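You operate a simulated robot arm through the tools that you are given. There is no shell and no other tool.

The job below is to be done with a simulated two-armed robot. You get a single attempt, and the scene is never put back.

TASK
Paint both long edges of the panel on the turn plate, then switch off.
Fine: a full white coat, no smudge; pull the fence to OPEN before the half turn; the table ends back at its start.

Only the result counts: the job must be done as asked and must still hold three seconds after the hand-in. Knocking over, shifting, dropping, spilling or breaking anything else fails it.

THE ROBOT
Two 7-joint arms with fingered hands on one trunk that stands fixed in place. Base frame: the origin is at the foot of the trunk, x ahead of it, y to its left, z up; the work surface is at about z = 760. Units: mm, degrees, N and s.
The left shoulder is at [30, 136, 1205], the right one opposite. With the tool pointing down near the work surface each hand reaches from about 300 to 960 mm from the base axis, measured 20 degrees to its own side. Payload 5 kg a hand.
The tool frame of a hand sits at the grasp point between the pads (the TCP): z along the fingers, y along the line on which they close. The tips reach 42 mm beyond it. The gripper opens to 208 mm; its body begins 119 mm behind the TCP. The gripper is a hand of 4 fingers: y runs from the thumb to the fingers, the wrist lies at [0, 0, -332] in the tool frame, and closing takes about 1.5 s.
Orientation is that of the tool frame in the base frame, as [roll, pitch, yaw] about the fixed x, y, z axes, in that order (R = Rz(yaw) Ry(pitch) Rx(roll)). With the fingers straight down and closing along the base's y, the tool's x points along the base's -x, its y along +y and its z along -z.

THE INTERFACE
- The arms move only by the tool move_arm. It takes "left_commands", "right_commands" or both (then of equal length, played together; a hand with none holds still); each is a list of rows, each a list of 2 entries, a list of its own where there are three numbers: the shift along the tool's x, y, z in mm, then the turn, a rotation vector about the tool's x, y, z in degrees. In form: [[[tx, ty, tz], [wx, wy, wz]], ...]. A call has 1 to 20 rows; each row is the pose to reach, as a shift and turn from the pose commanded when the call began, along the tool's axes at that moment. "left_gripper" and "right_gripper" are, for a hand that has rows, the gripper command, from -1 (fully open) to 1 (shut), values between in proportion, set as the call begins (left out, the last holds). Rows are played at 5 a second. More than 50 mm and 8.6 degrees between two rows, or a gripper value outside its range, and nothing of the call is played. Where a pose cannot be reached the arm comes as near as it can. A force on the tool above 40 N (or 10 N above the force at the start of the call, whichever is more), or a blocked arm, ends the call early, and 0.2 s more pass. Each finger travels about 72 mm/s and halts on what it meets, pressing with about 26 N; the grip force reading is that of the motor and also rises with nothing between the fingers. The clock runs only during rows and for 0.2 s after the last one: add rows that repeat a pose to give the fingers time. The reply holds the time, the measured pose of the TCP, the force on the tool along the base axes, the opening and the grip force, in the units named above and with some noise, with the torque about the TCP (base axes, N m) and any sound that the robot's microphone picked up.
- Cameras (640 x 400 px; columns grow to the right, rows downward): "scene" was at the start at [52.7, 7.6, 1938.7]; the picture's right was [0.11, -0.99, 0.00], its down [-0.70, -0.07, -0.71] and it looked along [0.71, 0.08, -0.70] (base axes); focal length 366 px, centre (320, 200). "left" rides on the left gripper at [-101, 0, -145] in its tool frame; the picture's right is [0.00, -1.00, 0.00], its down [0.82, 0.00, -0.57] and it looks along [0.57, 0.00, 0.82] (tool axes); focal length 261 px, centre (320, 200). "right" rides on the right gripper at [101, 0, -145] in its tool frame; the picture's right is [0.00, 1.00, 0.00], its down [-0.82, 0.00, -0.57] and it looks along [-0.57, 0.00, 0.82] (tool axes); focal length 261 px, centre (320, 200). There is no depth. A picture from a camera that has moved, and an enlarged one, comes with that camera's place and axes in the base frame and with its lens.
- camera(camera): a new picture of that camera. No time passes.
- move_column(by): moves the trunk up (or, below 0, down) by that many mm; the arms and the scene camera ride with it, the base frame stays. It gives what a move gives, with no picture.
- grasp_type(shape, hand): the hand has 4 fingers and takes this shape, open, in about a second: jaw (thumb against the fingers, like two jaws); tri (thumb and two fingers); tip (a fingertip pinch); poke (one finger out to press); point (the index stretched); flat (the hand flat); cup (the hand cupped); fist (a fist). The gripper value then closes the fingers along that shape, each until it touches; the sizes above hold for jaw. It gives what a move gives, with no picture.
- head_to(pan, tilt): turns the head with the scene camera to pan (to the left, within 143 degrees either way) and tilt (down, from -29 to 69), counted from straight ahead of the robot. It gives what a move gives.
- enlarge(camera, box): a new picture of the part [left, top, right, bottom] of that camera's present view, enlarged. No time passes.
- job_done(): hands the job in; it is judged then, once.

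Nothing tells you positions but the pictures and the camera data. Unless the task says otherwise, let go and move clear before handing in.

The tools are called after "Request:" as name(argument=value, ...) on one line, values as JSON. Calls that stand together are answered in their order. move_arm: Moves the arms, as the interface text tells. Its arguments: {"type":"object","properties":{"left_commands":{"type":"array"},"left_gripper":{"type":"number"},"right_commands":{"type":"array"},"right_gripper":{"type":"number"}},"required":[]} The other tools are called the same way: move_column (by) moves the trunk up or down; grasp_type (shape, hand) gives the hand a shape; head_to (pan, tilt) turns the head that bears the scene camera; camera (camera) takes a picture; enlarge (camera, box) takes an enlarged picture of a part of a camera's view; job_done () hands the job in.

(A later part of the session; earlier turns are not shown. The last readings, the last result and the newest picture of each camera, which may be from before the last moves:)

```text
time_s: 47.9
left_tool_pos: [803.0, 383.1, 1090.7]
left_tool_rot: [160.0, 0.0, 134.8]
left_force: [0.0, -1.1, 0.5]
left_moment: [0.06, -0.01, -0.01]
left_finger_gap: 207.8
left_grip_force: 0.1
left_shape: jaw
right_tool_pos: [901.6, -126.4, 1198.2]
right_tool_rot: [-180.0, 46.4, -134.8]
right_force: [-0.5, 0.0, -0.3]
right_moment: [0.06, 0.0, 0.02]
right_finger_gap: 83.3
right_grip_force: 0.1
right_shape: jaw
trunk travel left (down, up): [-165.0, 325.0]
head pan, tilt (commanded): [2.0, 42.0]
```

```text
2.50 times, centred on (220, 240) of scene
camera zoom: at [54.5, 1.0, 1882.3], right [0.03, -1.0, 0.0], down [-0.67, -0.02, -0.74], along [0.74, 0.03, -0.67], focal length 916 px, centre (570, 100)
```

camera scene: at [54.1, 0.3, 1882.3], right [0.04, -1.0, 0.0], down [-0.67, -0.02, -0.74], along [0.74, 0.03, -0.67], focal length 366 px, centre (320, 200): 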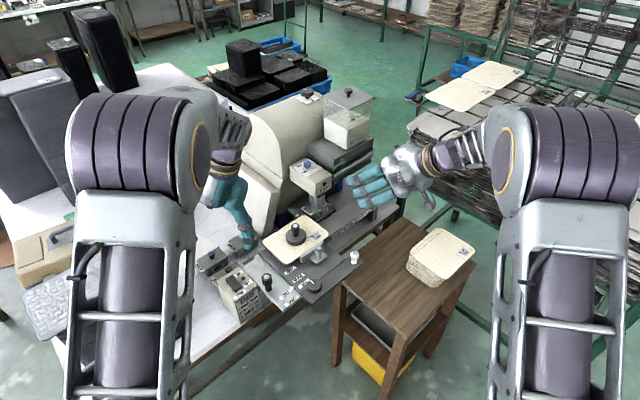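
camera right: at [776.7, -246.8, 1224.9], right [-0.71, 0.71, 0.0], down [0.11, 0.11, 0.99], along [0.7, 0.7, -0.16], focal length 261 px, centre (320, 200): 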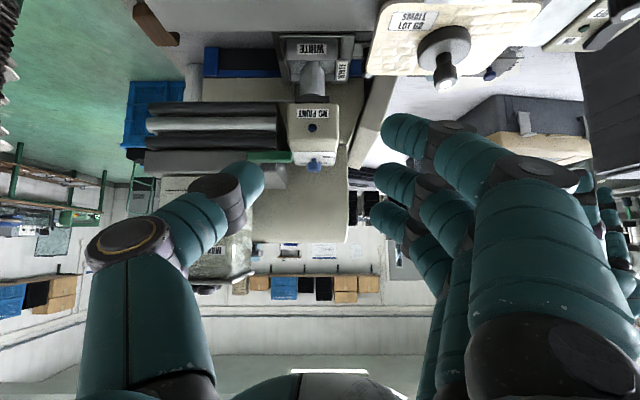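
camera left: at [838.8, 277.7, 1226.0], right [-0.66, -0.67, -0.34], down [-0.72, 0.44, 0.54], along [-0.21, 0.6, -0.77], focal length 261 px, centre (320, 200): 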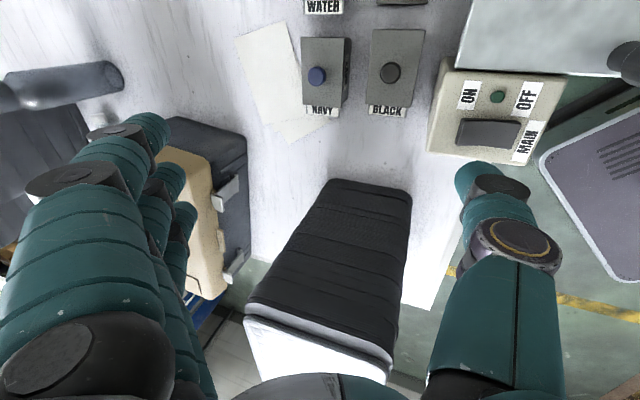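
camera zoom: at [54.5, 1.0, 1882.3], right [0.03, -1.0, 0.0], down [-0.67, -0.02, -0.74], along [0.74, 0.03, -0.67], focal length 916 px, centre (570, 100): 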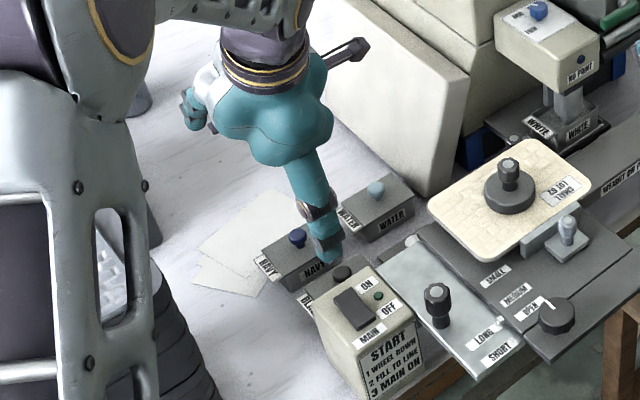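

The thumb is almost over the rocker's ON end, about 10 mm short of my aim point. I'll correct that and descend to just above the rocker.

Request:
move_arm(left_commands=[[[-1, -12, 21], [0, 0, 0]], [[-2, -24, 42], [0, 0, 0]], [[-2, -35, 61], [0, 0, 0]], [[-2, -35, 61], [0, 0, 0]]])

Request:
camera(camera="left")

Request:
enlarge(camera="scene", box=[200, 220, 300, 320])

```text
time_s: 48.9
left_tool_pos: [797.4, 374.3, 1018.2]
left_tool_rot: [160.0, 0.0, 134.9]
left_force: [-0.1, -0.3, 0.3]
left_moment: [0.03, 0.01, 0.02]
left_finger_gap: 208.1
left_grip_force: 0.0
left_shape: jaw
right_tool_pos: [901.4, -126.0, 1198.4]
right_tool_rot: [179.9, 46.4, -134.8]
right_force: [-0.1, 0.4, 0.2]
right_moment: [-0.01, 0.01, 0.01]
right_finger_gap: 83.3
right_grip_force: 0.0
right_shape: jaw
trunk travel left (down, up): [-165.0, 325.0]
head pan, tilt (commanded): [2.0, 42.0]
```

```text
taken
camera left: at [833.9, 268.4, 1154.1], right [-0.66, -0.67, -0.34], down [-0.72, 0.44, 0.54], along [-0.21, 0.6, -0.77], focal length 261 px, centre (320, 200)
```

left: 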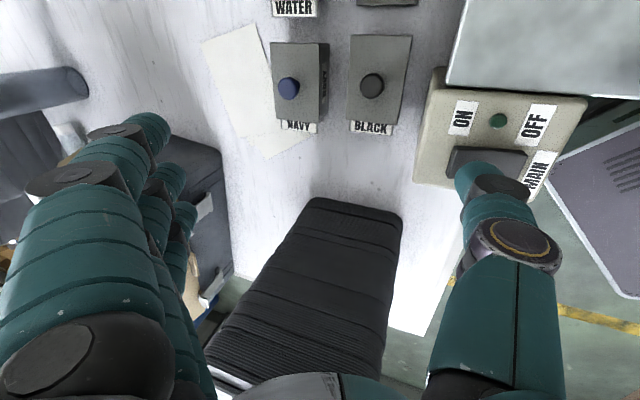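

```text
4.00 times, centred on (250, 270) of scene
camera zoom: at [54.2, 1.8, 1882.3], right [0.03, -1.0, 0.0], down [-0.67, -0.02, -0.74], along [0.74, 0.03, -0.67], focal length 1466 px, centre (600, -80)
```

zoom: 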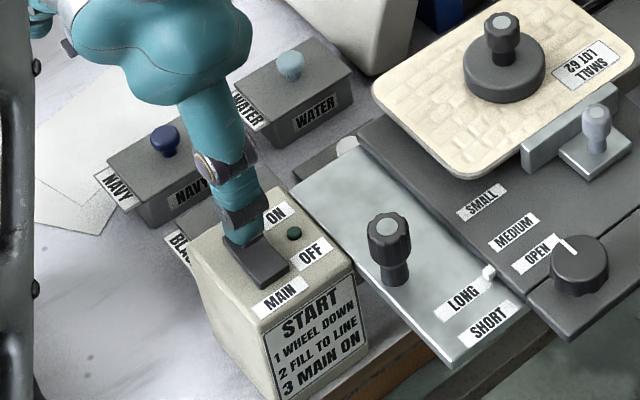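

The thumb tip is right above the ON end of the rocker. I'll press straight down in small steps.

Request:
move_arm(left_commands=[[[0, -1.4, 3.8], [0, 0, 0]], [[0, -2.7, 7.5], [0, 0, 0]], [[0, -4.1, 11.3], [0, 0, 0]], [[0, -5.1, 14.1], [0, 0, 0]]])

Request:
enlarge(camera="scene", box=[200, 220, 300, 320])

Request:
enlarge(camera="left", box=[400, 60, 600, 220])

```text
time_s: 49.9
left_tool_pos: [799.5, 376.4, 1010.9]
left_tool_rot: [159.5, 0.3, 134.9]
left_force: [-3.4, 3.1, 22.5]
left_moment: [-1.64, 2.33, -0.56]
left_finger_gap: 208.0
left_grip_force: 0.1
left_shape: jaw
right_tool_pos: [901.2, -125.1, 1198.9]
right_tool_rot: [-179.9, 46.3, -134.9]
right_force: [1.3, 0.3, -0.2]
right_moment: [0.01, 0.0, 0.04]
right_finger_gap: 83.2
right_grip_force: 0.0
right_shape: jaw
trunk travel left (down, up): [-165.0, 325.0]
head pan, tilt (commanded): [2.0, 42.0]
stopped in row 4 (left hand): the force on the tool passed its limit at 45 N (the readings are from after the stop); the commanded pose is now the measured one
```

```text
4.00 times, centred on (250, 270) of scene
camera zoom: at [54.2, 1.8, 1882.3], right [0.04, -1.0, 0.0], down [-0.67, -0.02, -0.74], along [0.74, 0.03, -0.67], focal length 1466 px, centre (600, -80)
```

zoom: 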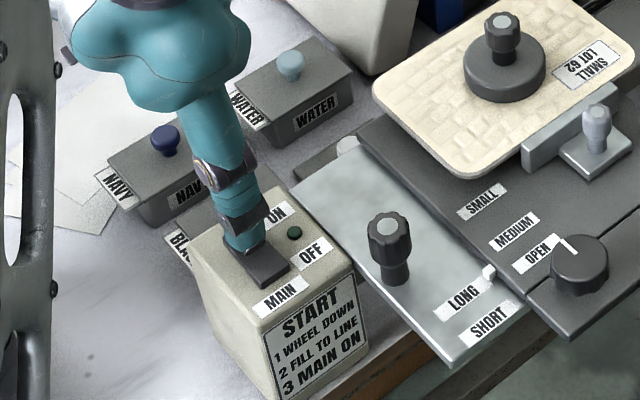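

```text
2.50 times, centred on (500, 140) of left
camera zoom: at [834.6, 271.2, 1146.2], right [-0.66, -0.67, -0.35], down [-0.73, 0.44, 0.53], along [-0.2, 0.6, -0.77], focal length 652 px, centre (-130, 350)
```

zoom: 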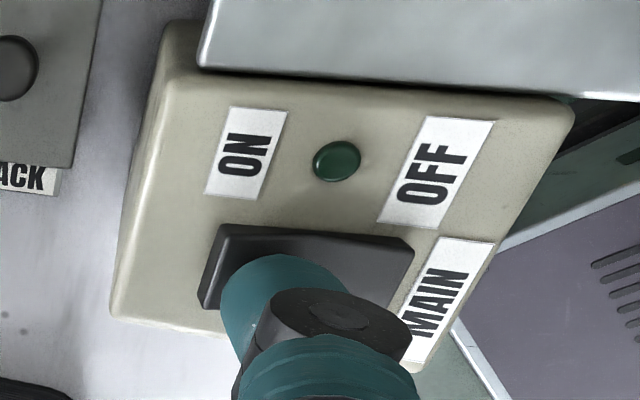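

The press reached 45 N without flipping: the lamp is still dark and the thumb sits too near the rocker's middle. I'll lift, shift about 11 mm toward the ON end, and press again.

Request:
move_arm(left_commands=[[[0, 2.7, -7.5], [0, 0, 0]], [[0, 13.1, -3.7], [0, 0, 0]], [[0, 13.1, -3.7], [0, 0, 0]]])

Request:
enlarge(camera="left", box=[400, 60, 600, 220])

Request:
enlarge(camera="scene", box=[220, 250, 280, 310])

```text
time_s: 50.7
left_tool_pos: [806.5, 382.0, 1017.6]
left_tool_rot: [159.7, 0.2, 134.8]
left_force: [-0.6, -0.2, 0.0]
left_moment: [0.03, -0.03, 0.03]
left_finger_gap: 207.9
left_grip_force: 0.0
left_shape: jaw
right_tool_pos: [901.5, -125.9, 1198.3]
right_tool_rot: [180.0, 46.4, -134.8]
right_force: [-1.1, -0.8, 0.1]
right_moment: [0.03, 0.0, 0.04]
right_finger_gap: 83.0
right_grip_force: 0.1
right_shape: jaw
trunk travel left (down, up): [-165.0, 325.0]
head pan, tilt (commanded): [2.0, 42.0]
```

```text
2.50 times, centred on (500, 140) of left
camera zoom: at [842.1, 277.0, 1152.4], right [-0.66, -0.67, -0.35], down [-0.72, 0.44, 0.53], along [-0.2, 0.6, -0.77], focal length 652 px, centre (-130, 350)
```

zoom: 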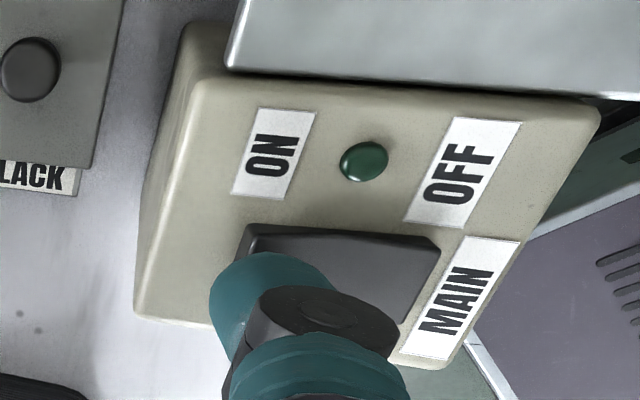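

```text
6.67 times, centred on (250, 280) of scene
camera zoom: at [54.7, 1.2, 1882.2], right [0.03, -1.0, 0.0], down [-0.67, -0.02, -0.74], along [0.74, 0.03, -0.67], focal length 2443 px, centre (787, -333)
```

zoom: 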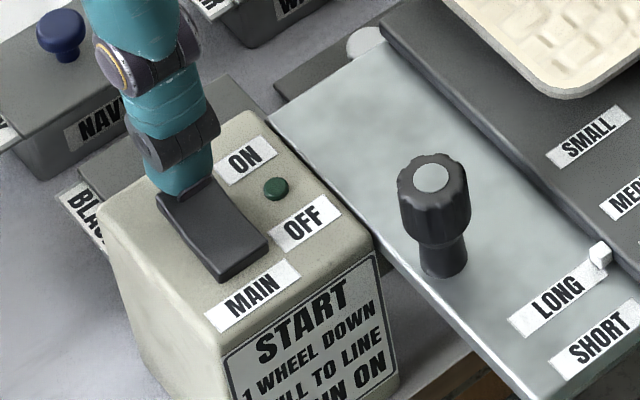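

The thumb now sits over the very ON end. I'll press down again in small steps.

Request:
move_arm(left_commands=[[[0, -1.0, 2.8], [0, 0, 0]], [[0, -2.0, 5.6], [0, 0, 0]], [[0, -2.7, 7.5], [0, 0, 0]], [[0, -3.4, 9.4], [0, 0, 0]], [[0, -4.1, 11.3], [0, 0, 0]]])

Request:
enlarge(camera="left", box=[400, 60, 600, 220])

Request:
enlarge(camera="scene", box=[220, 250, 280, 310])

```text
time_s: 52.1
left_tool_pos: [808.9, 386.2, 1008.7]
left_tool_rot: [159.4, 0.6, 134.9]
left_force: [-1.7, 2.8, 19.9]
left_moment: [-1.36, 2.04, -0.46]
left_finger_gap: 208.1
left_grip_force: 0.1
left_shape: jaw
right_tool_pos: [902.1, -124.5, 1197.7]
right_tool_rot: [-180.0, 46.2, -134.8]
right_force: [1.5, 1.0, -0.5]
right_moment: [-0.02, 0.01, 0.03]
right_finger_gap: 83.4
right_grip_force: 0.1
right_shape: jaw
trunk travel left (down, up): [-165.0, 325.0]
head pan, tilt (commanded): [2.0, 42.0]
stopped in row 5 (left hand): the force on the tool passed its limit at 42 N (the readings are from after the stop); the commanded pose is now the measured one
```

```text
2.50 times, centred on (500, 140) of left
camera zoom: at [843.7, 279.6, 1145.1], right [-0.66, -0.67, -0.35], down [-0.73, 0.44, 0.53], along [-0.2, 0.6, -0.77], focal length 652 px, centre (-130, 350)
```

zoom: 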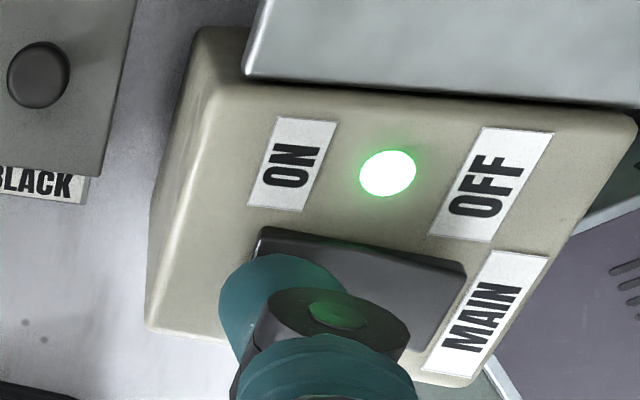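

```text
6.67 times, centred on (250, 280) of scene
camera zoom: at [54.5, 1.9, 1882.2], right [0.04, -1.0, 0.0], down [-0.67, -0.02, -0.74], along [0.74, 0.03, -0.67], focal length 2443 px, centre (787, -333)
```

zoom: 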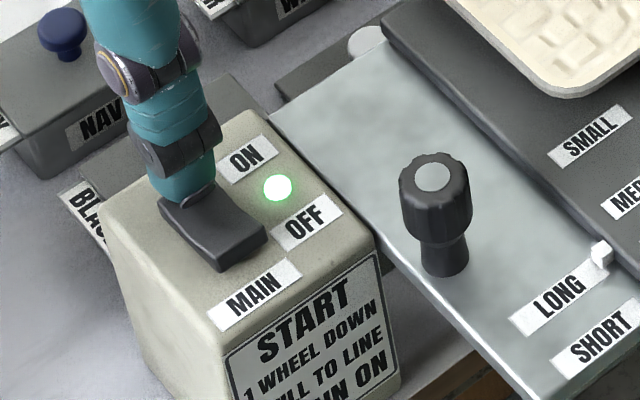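

The lamp is lit: MAIN is ON. I'll lift the left hand well clear and check the wheel and the NO PAINT lamp.

Request:
move_arm(left_commands=[[[0, 8, -23], [0, 0, 0]], [[0, 22, -61], [0, 0, 0]], [[0, 37, -102], [0, 0, 0]], [[0, 37, -102], [0, 0, 0]]])

Request:
enlarge(camera="scene", box=[280, 150, 350, 222])

Request:
enlarge(camera="right", box=[260, 20, 360, 150])

Request:
camera(camera="scene")

```text
time_s: 53.1
left_tool_pos: [810.6, 383.0, 1111.6]
left_tool_rot: [159.6, 0.4, 135.0]
left_force: [0.3, 0.6, -0.4]
left_moment: [-0.01, 0.03, 0.0]
left_finger_gap: 207.9
left_grip_force: 0.0
left_shape: jaw
right_tool_pos: [903.8, -125.6, 1198.0]
right_tool_rot: [180.0, 46.3, -134.8]
right_force: [0.9, -0.9, -0.6]
right_moment: [0.03, 0.03, 0.01]
right_finger_gap: 83.0
right_grip_force: 0.1
right_shape: jaw
trunk travel left (down, up): [-165.0, 325.0]
head pan, tilt (commanded): [2.0, 42.0]
```

```text
5.56 times, centred on (315, 186) of scene
camera zoom: at [55.9, 2.2, 1882.1], right [0.04, -1.0, 0.0], down [-0.67, -0.02, -0.74], along [0.74, 0.03, -0.67], focal length 2036 px, centre (348, 278)
```

zoom: 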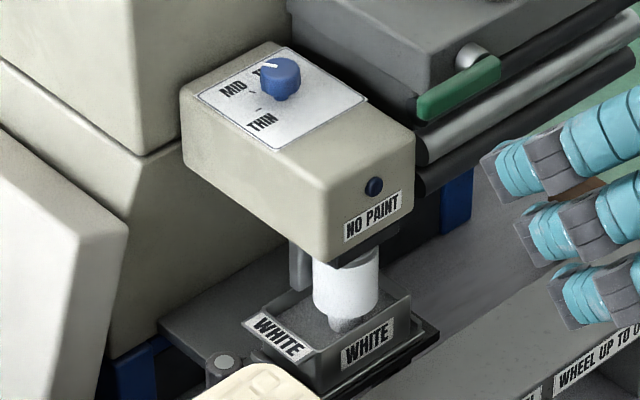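

```text
3.08 times, centred on (310, 85) of right
camera zoom: at [778.4, -247.1, 1223.4], right [-0.71, 0.71, 0.0], down [0.11, 0.11, 0.99], along [0.7, 0.7, -0.15], focal length 802 px, centre (351, 554)
```

zoom: 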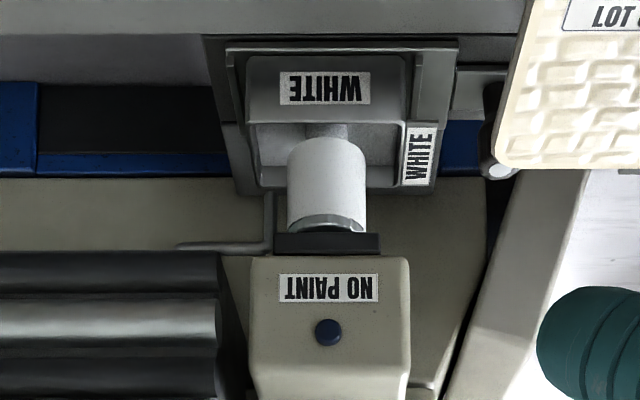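

```text
taken
camera scene: at [55.9, 2.2, 1882.1], right [0.04, -1.0, 0.0], down [-0.67, -0.02, -0.74], along [0.74, 0.03, -0.67], focal length 366 px, centre (320, 200)
```

scene: 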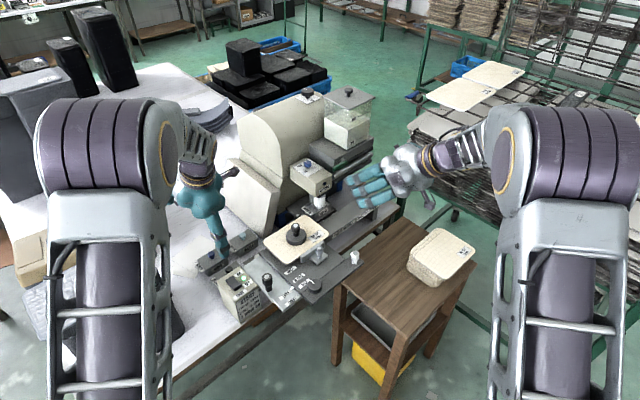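

The wheel is now coated white and the NO PAINT lamp is dark. I'll move the left hand back out of the way and bring the right hand over the black handle of the carriage, which stays within reach for the whole stroke.

Request:
move_arm(left_commands=[[[8, 9, -10], [0, 0, 0]], [[16, 17, -19], [0, 0, 0]], [[23, 26, -29], [0, 0, 0]], [[31, 35, -38], [0, 0, 0]], [[39, 44, -48], [0, 0, 0]], [[47, 52, -57], [0, 0, 0]], [[54, 61, -67], [0, 0, 0]], [[62, 70, -77], [0, 0, 0]], [[70, 79, -86], [0, 0, 0]], [[78, 87, -96], [0, 0, 0]]], right_commands=[[[2, 36, 14], [0, 3.1, 0]], [[4, 72, 29], [0, 6.3, 0]], [[6, 107, 43], [0, 9.4, 0]], [[8, 143, 57], [0, 12.5, 0]], [[10, 179, 71], [0, 15.6, 0]], [[12, 215, 86], [0, 18.8, 0]], [[14, 250, 100], [0, 21.9, 0]], [[16, 286, 114], [0, 25, 0]], [[18, 322, 129], [0, 28.2, 0]], [[20, 358, 143], [0, 31.3, 0]]])

Request:
camera(camera="right")

Request:
camera(camera="scene")

```text
time_s: 55.3
left_tool_pos: [785.0, 474.5, 1233.8]
left_tool_rot: [159.6, 0.5, 134.9]
left_force: [-0.4, 1.1, -0.3]
left_moment: [-0.22, -0.07, -0.08]
left_finger_gap: 207.9
left_grip_force: 0.0
left_shape: jaw
right_tool_pos: [708.7, 191.8, 1089.1]
right_tool_rot: [-179.7, 15.0, -134.9]
right_force: [-0.2, 0.5, 0.8]
right_moment: [-0.03, 0.01, -0.04]
right_finger_gap: 83.1
right_grip_force: 0.0
right_shape: jaw
trunk travel left (down, up): [-165.0, 325.0]
head pan, tilt (commanded): [2.0, 42.0]
```

```text
taken
camera right: at [612.3, 98.5, 1201.5], right [-0.7, 0.71, 0.0], down [0.46, 0.46, 0.76], along [0.54, 0.54, -0.65], focal length 261 px, centre (320, 200)
```

right: 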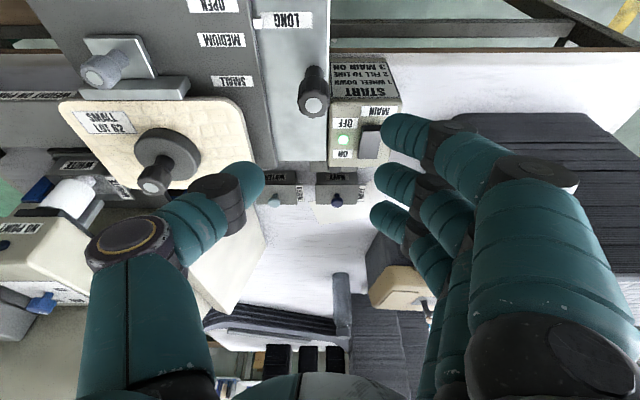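

```text
taken
camera scene: at [54.1, 4.5, 1882.3], right [0.03, -1.0, 0.0], down [-0.67, -0.02, -0.74], along [0.74, 0.02, -0.67], focal length 366 px, centre (320, 200)
```

scene: 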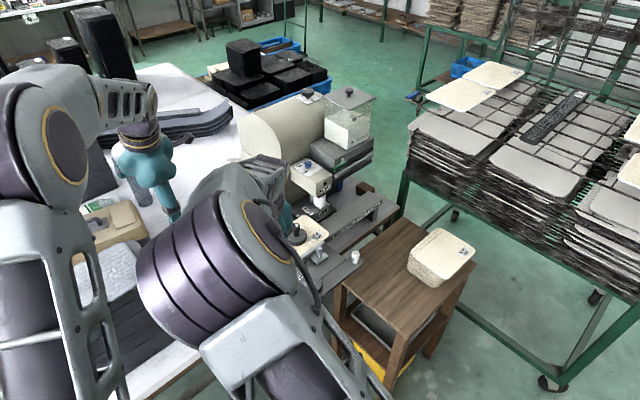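

The black handle is about 15 mm from my hand axis, near (704, 182). I'll centre over it and lower with the fingers loosely around it.

Request:
move_arm(right_commands=[[[17, -3, -4], [0, 0, 0]], [[23, -3, 20], [0, 0, 0]], [[29, -3, 44], [0, 0, 0]], [[33, -3, 58], [0, 0, 0]]])

Request:
camera(camera="right")

```text
time_s: 56.3
left_tool_pos: [785.0, 473.4, 1235.4]
left_tool_rot: [159.7, 0.4, 134.8]
left_force: [0.6, 0.0, 0.6]
left_moment: [-0.04, 0.05, 0.02]
left_finger_gap: 207.9
left_grip_force: 0.1
left_shape: jaw
right_tool_pos: [702.3, 177.1, 1020.5]
right_tool_rot: [180.0, 15.1, -134.7]
right_force: [0.5, 0.3, 0.0]
right_moment: [-0.02, 0.06, 0.0]
right_finger_gap: 82.9
right_grip_force: 0.1
right_shape: jaw
trunk travel left (down, up): [-165.0, 325.0]
head pan, tilt (commanded): [2.0, 42.0]
```

```text
taken
camera right: at [605.6, 83.1, 1133.2], right [-0.71, 0.71, 0.0], down [0.46, 0.45, 0.77], along [0.54, 0.54, -0.64], focal length 261 px, centre (320, 200)
```

right: 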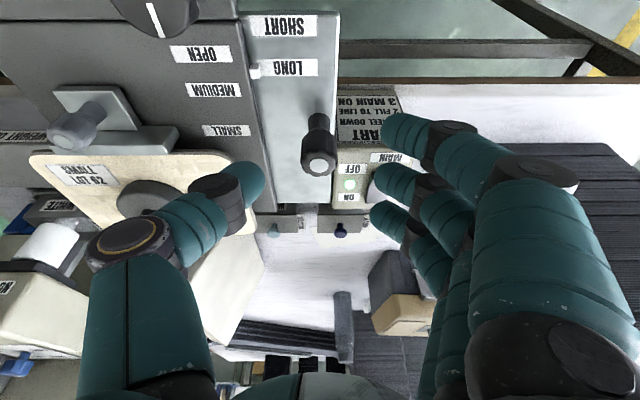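

The handle lies centred between thumb and fingers. I'll lower the last 35 mm and bring the fingers in loosely.

Request:
move_arm(right_commands=[[[4, 0, 12], [0, 0, 0]], [[8, 1, 23], [0, 0, 0]], [[12, 1, 34], [0, 0, 0]], [[12, 1, 34], [0, 0, 0]]], right_gripper=0.4)

Request:
camera(camera="right")

```text
time_s: 57.3
left_tool_pos: [785.0, 473.2, 1235.3]
left_tool_rot: [159.5, 0.4, 134.9]
left_force: [-0.5, -0.3, 0.4]
left_moment: [0.0, -0.02, -0.02]
left_finger_gap: 208.0
left_grip_force: 0.1
left_shape: jaw
right_tool_pos: [698.5, 177.6, 984.3]
right_tool_rot: [-180.0, 15.1, -134.8]
right_force: [0.6, 0.5, 0.3]
right_moment: [0.01, -0.01, 0.01]
right_finger_gap: 63.2
right_grip_force: 0.1
right_shape: jaw
trunk travel left (down, up): [-165.0, 325.0]
head pan, tilt (commanded): [2.0, 42.0]
```

```text
taken
camera right: at [603.0, 82.6, 1096.6], right [-0.71, 0.71, 0.0], down [0.46, 0.45, 0.77], along [0.54, 0.54, -0.64], focal length 261 px, centre (320, 200)
```

right: 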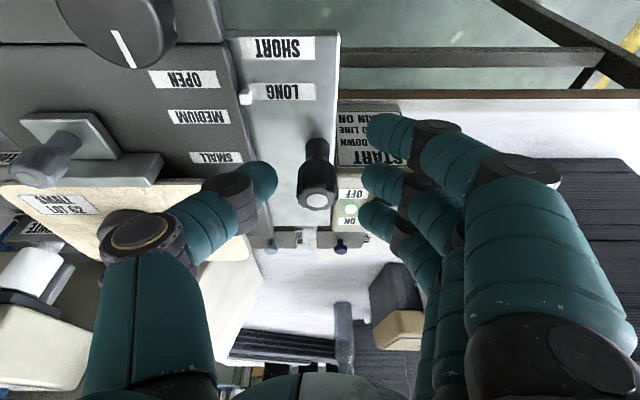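

The handle is loosely enclosed. I'll start the pass: push along the rail with the fingers, first 90 mm up to just before the wheel, and check that only the carriage travels and the peg stays at LONG.

Request:
move_arm(right_commands=[[[0, 0, 0], [0, 0, 0]], [[0, -6, 0], [0, 0, 0]], [[0, -14, 0], [0, 0, 0]], [[0, -22, 0], [0, 0, 0]], [[0, -30, 0], [0, 0, 0]], [[0, -38, 0], [0, 0, 0]], [[0, -46, 0], [0, 0, 0]], [[0, -54, 0], [0, 0, 0]], [[0, -62, 0], [0, 0, 0]], [[0, -70, 0], [0, 0, 0]], [[0, -78, 0], [0, 0, 0]]], right_gripper=0.58)

Request:
camera(camera="right")

Request:
camera(camera="scene")

```text
time_s: 59.7
left_tool_pos: [785.9, 473.0, 1235.0]
left_tool_rot: [159.4, 0.4, 134.9]
left_force: [0.2, 0.0, 0.1]
left_moment: [-0.02, 0.03, 0.02]
left_finger_gap: 208.0
left_grip_force: 0.0
left_shape: jaw
right_tool_pos: [754.7, 119.7, 985.4]
right_tool_rot: [-179.8, 15.1, -134.8]
right_force: [-0.9, 0.7, -0.4]
right_moment: [0.03, 0.01, 0.01]
right_finger_gap: 44.3
right_grip_force: 0.0
right_shape: jaw
trunk travel left (down, up): [-165.0, 325.0]
head pan, tilt (commanded): [2.0, 42.0]
```

```text
taken
camera right: at [658.6, 25.8, 1097.5], right [-0.71, 0.71, 0.0], down [0.46, 0.45, 0.77], along [0.54, 0.54, -0.64], focal length 261 px, centre (320, 200)
```

right: 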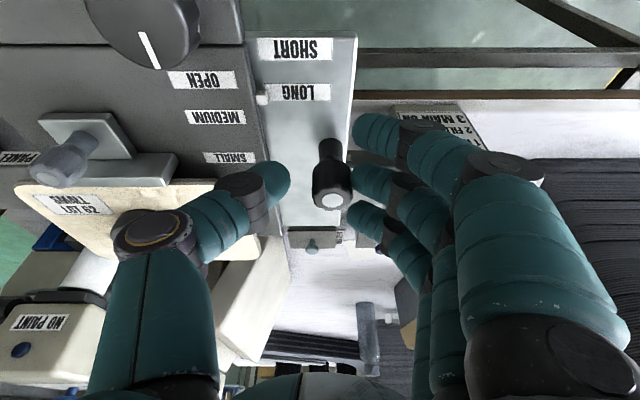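

```text
taken
camera scene: at [55.1, 1.9, 1882.3], right [0.03, -1.0, 0.0], down [-0.67, -0.02, -0.74], along [0.74, 0.03, -0.67], focal length 366 px, centre (320, 200)
```

scene: 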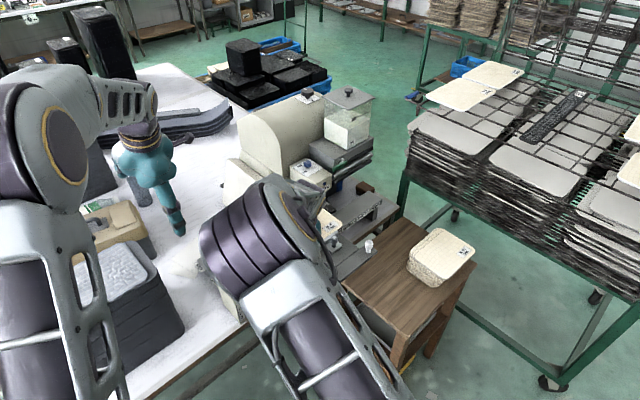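

The carriage follows with about 1 N and the peg stays at LONG. I'll check how the panel edge lines up with the wheel before contact.

Request:
enlarge(camera="scene", box=[290, 170, 400, 260])

Request:
enlarge(camera="right", box=[0, 150, 260, 370])

```text
4.44 times, centred on (345, 215) of scene
camera zoom: at [55.1, 1.9, 1882.3], right [0.03, -1.0, 0.0], down [-0.67, -0.02, -0.74], along [0.74, 0.03, -0.67], focal length 1629 px, centre (209, 133)
```

zoom: 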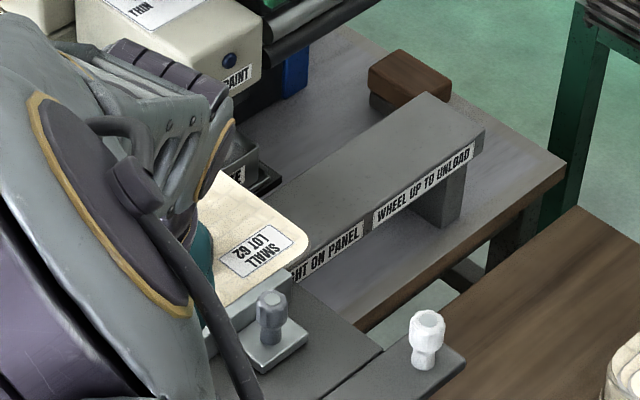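

```text
1.82 times, centred on (130, 260) of right
camera zoom: at [658.6, 25.8, 1097.5], right [-0.71, 0.71, 0.0], down [0.46, 0.45, 0.77], along [0.54, 0.54, -0.64], focal length 474 px, centre (666, 91)
```

zoom: 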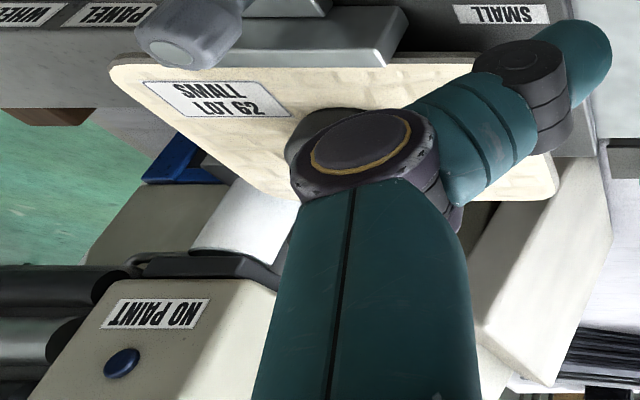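

The panel's leading corner is just reaching the wheel. I'll continue slowly at about 30 mm/s for an even coat.

Request:
move_arm(right_commands=[[[0, -6, 0], [0, 0, 0]], [[0, -12, 0], [0, 0, 0]], [[0, -18, 0], [0, 0, 0]], [[0, -24, 0], [0, 0, 0]], [[0, -30, 0], [0, 0, 0]], [[0, -36, 0], [0, 0, 0]], [[0, -42, 0], [0, 0, 0]], [[0, -48, 0], [0, 0, 0]], [[0, -54, 0], [0, 0, 0]], [[0, -60, 0], [0, 0, 0]]])

Request:
enlarge(camera="scene", box=[290, 150, 400, 240])

Request:
camera(camera="right")

```text
time_s: 61.9
left_tool_pos: [785.8, 473.1, 1235.5]
left_tool_rot: [159.5, 0.3, 135.0]
left_force: [0.1, -1.1, -0.1]
left_moment: [0.0, 0.03, -0.01]
left_finger_gap: 208.0
left_grip_force: 0.1
left_shape: jaw
right_tool_pos: [797.5, 77.5, 984.4]
right_tool_rot: [-179.9, 15.1, -134.8]
right_force: [0.0, -0.6, 0.4]
right_moment: [0.03, 0.06, 0.04]
right_finger_gap: 44.6
right_grip_force: 0.0
right_shape: jaw
trunk travel left (down, up): [-165.0, 325.0]
head pan, tilt (commanded): [2.0, 42.0]
```

```text
4.44 times, centred on (345, 195) of scene
camera zoom: at [55.0, 2.0, 1882.2], right [0.04, -1.0, 0.0], down [-0.67, -0.02, -0.74], along [0.74, 0.03, -0.67], focal length 1629 px, centre (209, 222)
```

zoom: 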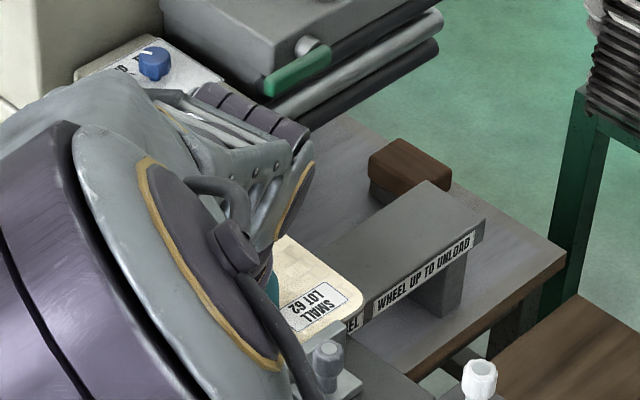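

```text
taken
camera right: at [701.3, -16.7, 1096.1], right [-0.71, 0.71, 0.0], down [0.46, 0.45, 0.77], along [0.54, 0.54, -0.64], focal length 261 px, centre (320, 200)
```

right: 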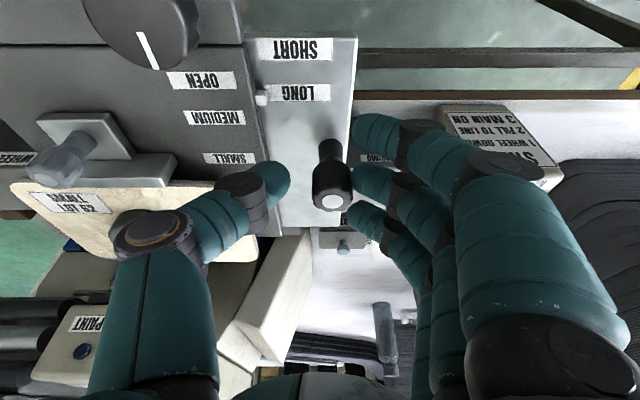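

Smooth, with no force. I'll continue the pass at the same slow speed.

Request:
move_arm(right_commands=[[[0, -6, 0], [0, 0, 0]], [[0, -12, 0], [0, 0, 0]], [[0, -18, 0], [0, 0, 0]], [[0, -24, 0], [0, 0, 0]], [[0, -30, 0], [0, 0, 0]], [[0, -36, 0], [0, 0, 0]], [[0, -42, 0], [0, 0, 0]], [[0, -48, 0], [0, 0, 0]], [[0, -54, 0], [0, 0, 0]], [[0, -60, 0], [0, 0, 0]], [[0, -66, 0], [0, 0, 0]], [[0, -72, 0], [0, 0, 0]], [[0, -78, 0], [0, 0, 0]], [[0, -84, 0], [0, 0, 0]], [[0, -90, 0], [0, 0, 0]]])

Request:
camera(camera="right")

Request:
enlarge(camera="scene", box=[290, 150, 400, 240])

```text
time_s: 65.1
left_tool_pos: [785.5, 473.8, 1234.6]
left_tool_rot: [159.4, 0.4, 134.8]
left_force: [0.5, 0.9, 0.5]
left_moment: [-0.01, -0.01, 0.03]
left_finger_gap: 208.2
left_grip_force: 0.0
left_shape: jaw
right_tool_pos: [861.9, 12.6, 984.0]
right_tool_rot: [-179.9, 15.0, -134.8]
right_force: [-0.1, -0.1, -0.1]
right_moment: [0.0, 0.04, 0.04]
right_finger_gap: 44.2
right_grip_force: 0.2
right_shape: jaw
trunk travel left (down, up): [-165.0, 325.0]
head pan, tilt (commanded): [2.0, 42.0]
```

```text
taken
camera right: at [764.5, -80.7, 1096.1], right [-0.71, 0.71, 0.0], down [0.46, 0.45, 0.77], along [0.54, 0.54, -0.64], focal length 261 px, centre (320, 200)
```

right: 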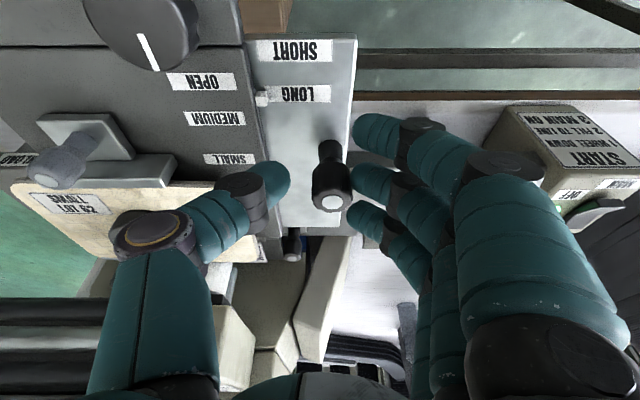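

```text
4.44 times, centred on (345, 195) of scene
camera zoom: at [55.2, 1.7, 1882.2], right [0.03, -1.0, 0.0], down [-0.67, -0.02, -0.74], along [0.74, 0.03, -0.67], focal length 1629 px, centre (209, 222)
```

zoom: 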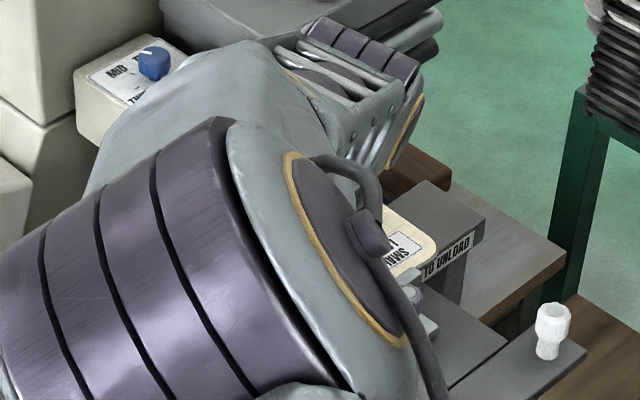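

About 218 mm travelled, still free. I'll continue until the panel's trailing corner has clearly passed the wheel.

Request:
move_arm(right_commands=[[[0, -6, 0], [0, 0, 0]], [[0, -12, 0], [0, 0, 0]], [[0, -18, 0], [0, 0, 0]], [[0, -24, 0], [0, 0, 0]], [[0, -30, 0], [0, 0, 0]], [[0, -36, 0], [0, 0, 0]], [[0, -42, 0], [0, 0, 0]], [[0, -48, 0], [0, 0, 0]], [[0, -54, 0], [0, 0, 0]], [[0, -60, 0], [0, 0, 0]], [[0, -66, 0], [0, 0, 0]], [[0, -72, 0], [0, 0, 0]], [[0, -78, 0], [0, 0, 0]], [[0, -84, 0], [0, 0, 0]]])

Request:
camera(camera="right")

Request:
camera(camera="scene")

```text
time_s: 68.1
left_tool_pos: [786.6, 472.5, 1234.1]
left_tool_rot: [159.5, 0.3, 134.9]
left_force: [-0.6, -0.4, 0.5]
left_moment: [0.03, -0.01, -0.02]
left_finger_gap: 208.0
left_grip_force: 0.1
left_shape: jaw
right_tool_pos: [920.7, -44.7, 984.1]
right_tool_rot: [-179.9, 15.1, -134.8]
right_force: [-1.1, -0.3, -0.5]
right_moment: [0.01, 0.01, 0.02]
right_finger_gap: 44.2
right_grip_force: 0.0
right_shape: jaw
trunk travel left (down, up): [-165.0, 325.0]
head pan, tilt (commanded): [2.0, 42.0]
```

```text
taken
camera right: at [825.1, -138.9, 1096.3], right [-0.71, 0.71, 0.0], down [0.46, 0.45, 0.77], along [0.54, 0.54, -0.64], focal length 261 px, centre (320, 200)
```

right: 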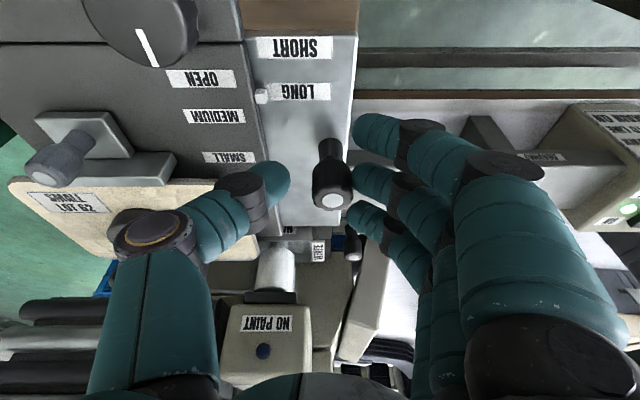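

```text
taken
camera scene: at [55.3, 1.7, 1882.2], right [0.03, -1.0, 0.0], down [-0.67, -0.02, -0.74], along [0.74, 0.03, -0.67], focal length 366 px, centre (320, 200)
```

scene: 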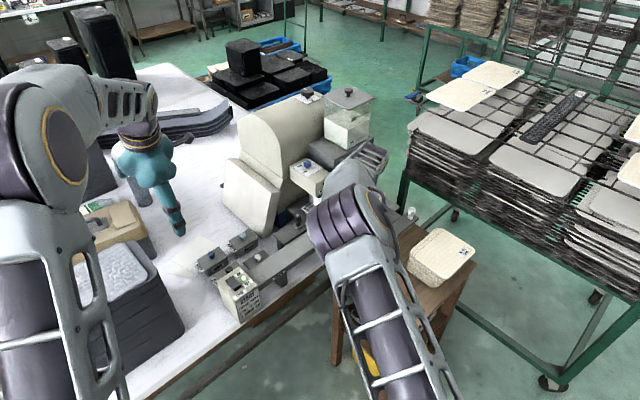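

The panel's trailing end now appears just past the wheel. I'll enlarge to verify.

Request:
enlarge(camera="right", box=[180, 180, 380, 330])

Request:
enlarge(camera="scene", box=[280, 150, 420, 260])

```text
2.67 times, centred on (280, 255) of right
camera zoom: at [825.1, -138.9, 1096.3], right [-0.71, 0.71, 0.0], down [0.46, 0.45, 0.77], along [0.54, 0.54, -0.64], focal length 695 px, centre (427, 53)
```

zoom: 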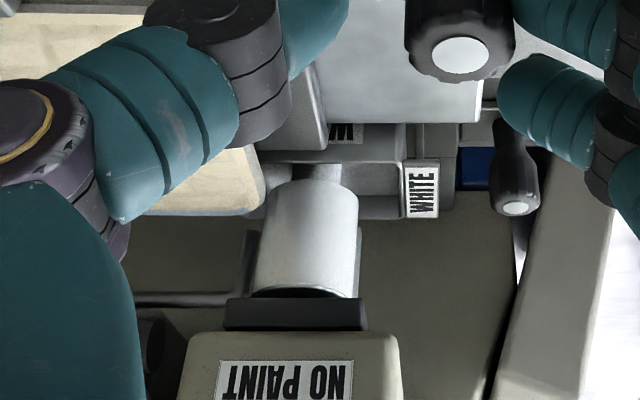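

```text
3.64 times, centred on (350, 205) of scene
camera zoom: at [55.3, 1.7, 1882.2], right [0.03, -1.0, 0.0], down [-0.67, -0.02, -0.74], along [0.74, 0.03, -0.67], focal length 1333 px, centre (211, 182)
```

zoom: 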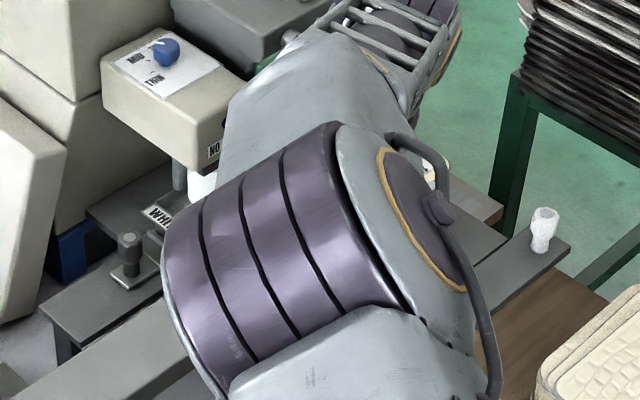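

The trailing corner is past the wheel's contact line. I'll now bring the carriage back at the same gentle pace with the thumb pushing the handle.

Request:
move_arm(right_commands=[[[0, 8, 0], [0, 0, 0]], [[0, 16, 0], [0, 0, 0]], [[0, 23, 0], [0, 0, 0]], [[0, 30, 0], [0, 0, 0]], [[0, 37, 0], [0, 0, 0]], [[0, 44, 0], [0, 0, 0]], [[0, 51, 0], [0, 0, 0]], [[0, 58, 0], [0, 0, 0]], [[0, 65, 0], [0, 0, 0]], [[0, 72, 0], [0, 0, 0]], [[0, 79, 0], [0, 0, 0]], [[0, 86, 0], [0, 0, 0]], [[0, 93, 0], [0, 0, 0]], [[0, 100, 0], [0, 0, 0]], [[0, 107, 0], [0, 0, 0]], [[0, 114, 0], [0, 0, 0]], [[0, 121, 0], [0, 0, 0]], [[0, 128, 0], [0, 0, 0]], [[0, 135, 0], [0, 0, 0]], [[0, 142, 0], [0, 0, 0]]])

Request:
camera(camera="right")

```text
time_s: 72.3
left_tool_pos: [785.1, 473.1, 1234.6]
left_tool_rot: [159.5, 0.5, 134.9]
left_force: [0.0, 0.8, 0.8]
left_moment: [0.0, 0.0, 0.0]
left_finger_gap: 207.9
left_grip_force: 0.0
left_shape: jaw
right_tool_pos: [819.4, 55.9, 984.1]
right_tool_rot: [-179.9, 15.1, -134.8]
right_force: [-1.2, -0.4, 0.1]
right_moment: [0.0, -0.02, -0.06]
right_finger_gap: 44.5
right_grip_force: 0.0
right_shape: jaw
trunk travel left (down, up): [-165.0, 325.0]
head pan, tilt (commanded): [2.0, 42.0]
```

```text
taken
camera right: at [723.5, -37.5, 1095.9], right [-0.71, 0.71, 0.0], down [0.46, 0.45, 0.77], along [0.54, 0.54, -0.64], focal length 261 px, centre (320, 200)
```

right: 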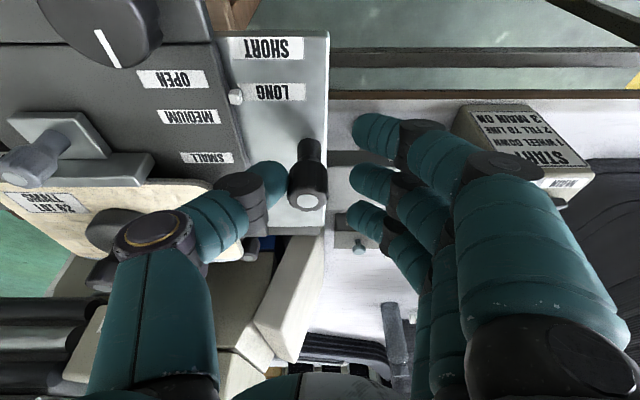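

The carriage is returning smoothly. I'll continue back to the start stop.

Request:
move_arm(right_commands=[[[0, 8, 0], [0, 0, 0]], [[0, 16, 0], [0, 0, 0]], [[0, 24, 0], [0, 0, 0]], [[0, 32, 0], [0, 0, 0]], [[0, 40, 0], [0, 0, 0]], [[0, 48, 0], [0, 0, 0]], [[0, 56, 0], [0, 0, 0]], [[0, 64, 0], [0, 0, 0]], [[0, 72, 0], [0, 0, 0]], [[0, 80, 0], [0, 0, 0]], [[0, 90, 0], [0, 0, 0]], [[0, 100, 0], [0, 0, 0]], [[0, 110, 0], [0, 0, 0]], [[0, 120, 0], [0, 0, 0]], [[0, 130, 0], [0, 0, 0]], [[0, 140, 0], [0, 0, 0]], [[0, 150, 0], [0, 0, 0]], [[0, 158, 0], [0, 0, 0]], [[0, 164, 0], [0, 0, 0]], [[0, 168, 0], [0, 0, 0]]])

Request:
camera(camera="right")

```text
time_s: 76.5
left_tool_pos: [785.5, 472.4, 1235.3]
left_tool_rot: [159.5, 0.4, 134.9]
left_force: [0.6, 1.1, 0.5]
left_moment: [-0.01, -0.01, 0.01]
left_finger_gap: 207.9
left_grip_force: 0.0
left_shape: jaw
right_tool_pos: [701.0, 173.4, 985.6]
right_tool_rot: [-180.0, 15.1, -134.8]
right_force: [-0.5, -1.5, -0.7]
right_moment: [-0.04, 0.01, -0.03]
right_finger_gap: 44.7
right_grip_force: 0.0
right_shape: jaw
trunk travel left (down, up): [-165.0, 325.0]
head pan, tilt (commanded): [2.0, 42.0]
```

```text
taken
camera right: at [604.2, 79.2, 1097.0], right [-0.71, 0.71, 0.0], down [0.46, 0.45, 0.77], along [0.54, 0.54, -0.64], focal length 261 px, centre (320, 200)
```

right: 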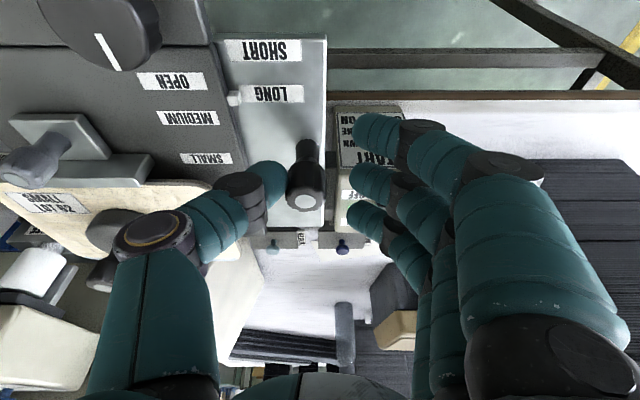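

Nearly home. I'll press on gently until the start stop is felt.

Request:
move_arm(right_commands=[[[0, 3, 0], [0, 0, 0]], [[0, 6, 0], [0, 0, 0]], [[0, 8, 0], [0, 0, 0]], [[0, 10, 0], [0, 0, 0]], [[0, 12, 0], [0, 0, 0]], [[0, 13, 0], [0, 0, 0]]])

Request:
camera(camera="right")

```text
time_s: 77.9
left_tool_pos: [785.6, 472.6, 1234.2]
left_tool_rot: [159.5, 0.3, 134.8]
left_force: [0.3, -0.4, 0.0]
left_moment: [0.01, 0.02, 0.01]
left_finger_gap: 208.0
left_grip_force: 0.1
left_shape: jaw
right_tool_pos: [690.3, 182.9, 984.3]
right_tool_rot: [-180.0, 15.1, -134.8]
right_force: [3.3, -2.1, 1.7]
right_moment: [-0.07, -0.1, -0.02]
right_finger_gap: 44.9
right_grip_force: 0.1
right_shape: jaw
trunk travel left (down, up): [-165.0, 325.0]
head pan, tilt (commanded): [2.0, 42.0]
```

```text
taken
camera right: at [594.8, 89.1, 1096.1], right [-0.71, 0.71, 0.0], down [0.46, 0.45, 0.77], along [0.54, 0.54, -0.64], focal length 261 px, centre (320, 200)
```

right: 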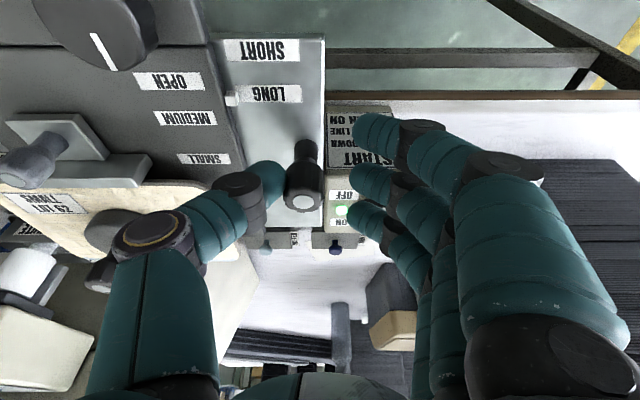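

The carriage is against the start stop again. I'll open the hand, rise, and look at the painted edge.

Request:
move_arm(right_commands=[[[0, -6, 0], [0, 0, 0]], [[0, -7, 0], [0, 0, 0]], [[-6, -7, -20], [0, 0, 0]], [[-13, -7, -50], [0, 0, 0]], [[-26, -7, -97], [0, 0, 0]], [[-36, -7, -135], [0, 0, 0]]], right_gripper=0.2)

Request:
camera(camera="right")

Request:
camera(camera="scene")

```text
time_s: 79.3
left_tool_pos: [783.4, 471.8, 1235.4]
left_tool_rot: [159.5, 0.5, 134.9]
left_force: [0.2, 0.5, -0.6]
left_moment: [-0.01, -0.02, -0.02]
left_finger_gap: 208.1
left_grip_force: 0.1
left_shape: jaw
right_tool_pos: [690.9, 177.0, 1124.6]
right_tool_rot: [-180.0, 14.9, -134.8]
right_force: [-1.0, -0.7, -0.6]
right_moment: [0.02, -0.07, -0.02]
right_finger_gap: 82.5
right_grip_force: 0.1
right_shape: jaw
trunk travel left (down, up): [-165.0, 325.0]
head pan, tilt (commanded): [2.0, 42.0]
```

```text
taken
camera right: at [595.1, 83.8, 1236.1], right [-0.71, 0.71, 0.0], down [0.46, 0.45, 0.76], along [0.54, 0.54, -0.64], focal length 261 px, centre (320, 200)
```

right: 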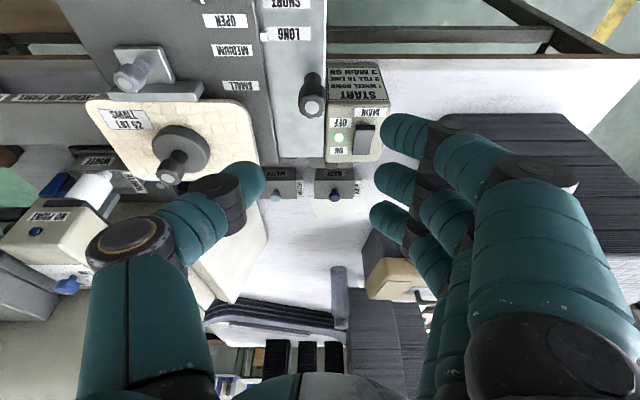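

```text
taken
camera scene: at [54.2, 2.2, 1882.3], right [0.03, -1.0, 0.0], down [-0.67, -0.02, -0.74], along [0.74, 0.03, -0.67], focal length 366 px, centre (320, 200)
```

scene: 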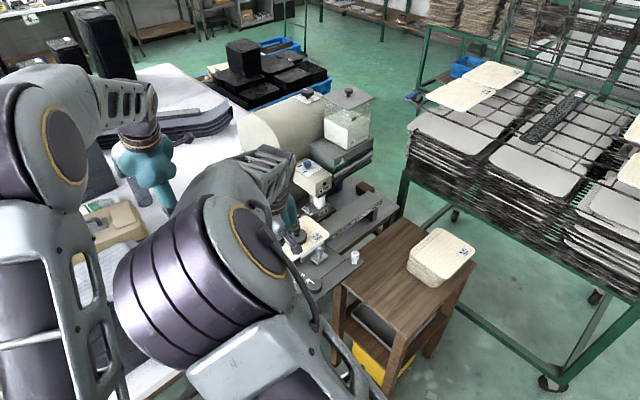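

The painted edge faces the machine, so I'll judge it after the turn. Next is the fence: I'll locate its grey knob precisely.

Request:
enlarge(camera="right", box=[60, 0, 280, 200])

Request:
enlarge(camera="scene", box=[280, 190, 370, 270])

```text
2.00 times, centred on (170, 100) of right
camera zoom: at [595.1, 83.8, 1236.1], right [-0.71, 0.71, 0.0], down [0.46, 0.45, 0.76], along [0.54, 0.54, -0.64], focal length 521 px, centre (620, 400)
```

zoom: 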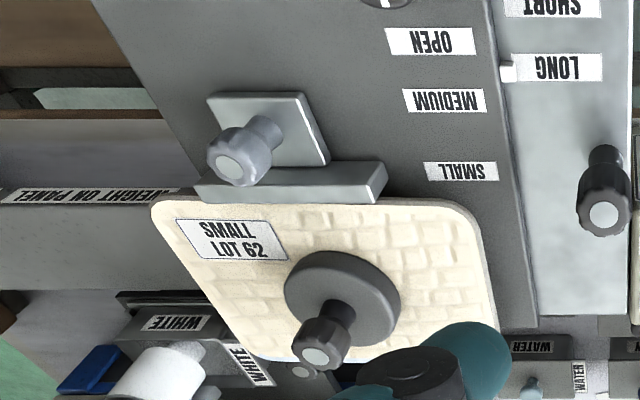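

```text
5.00 times, centred on (325, 230) of scene
camera zoom: at [54.2, 2.2, 1882.3], right [0.03, -1.0, 0.0], down [-0.67, -0.02, -0.74], along [0.74, 0.03, -0.67], focal length 1832 px, centre (295, 50)
```

zoom: 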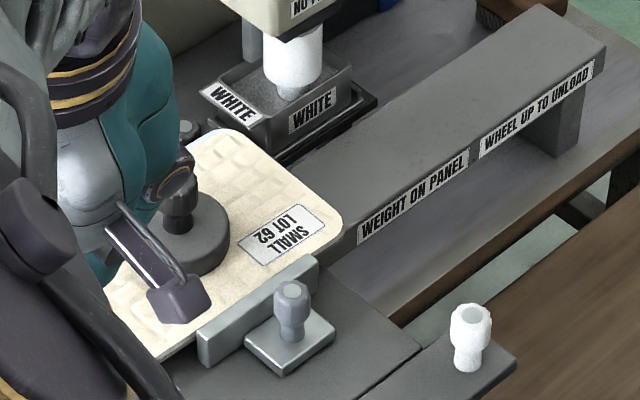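

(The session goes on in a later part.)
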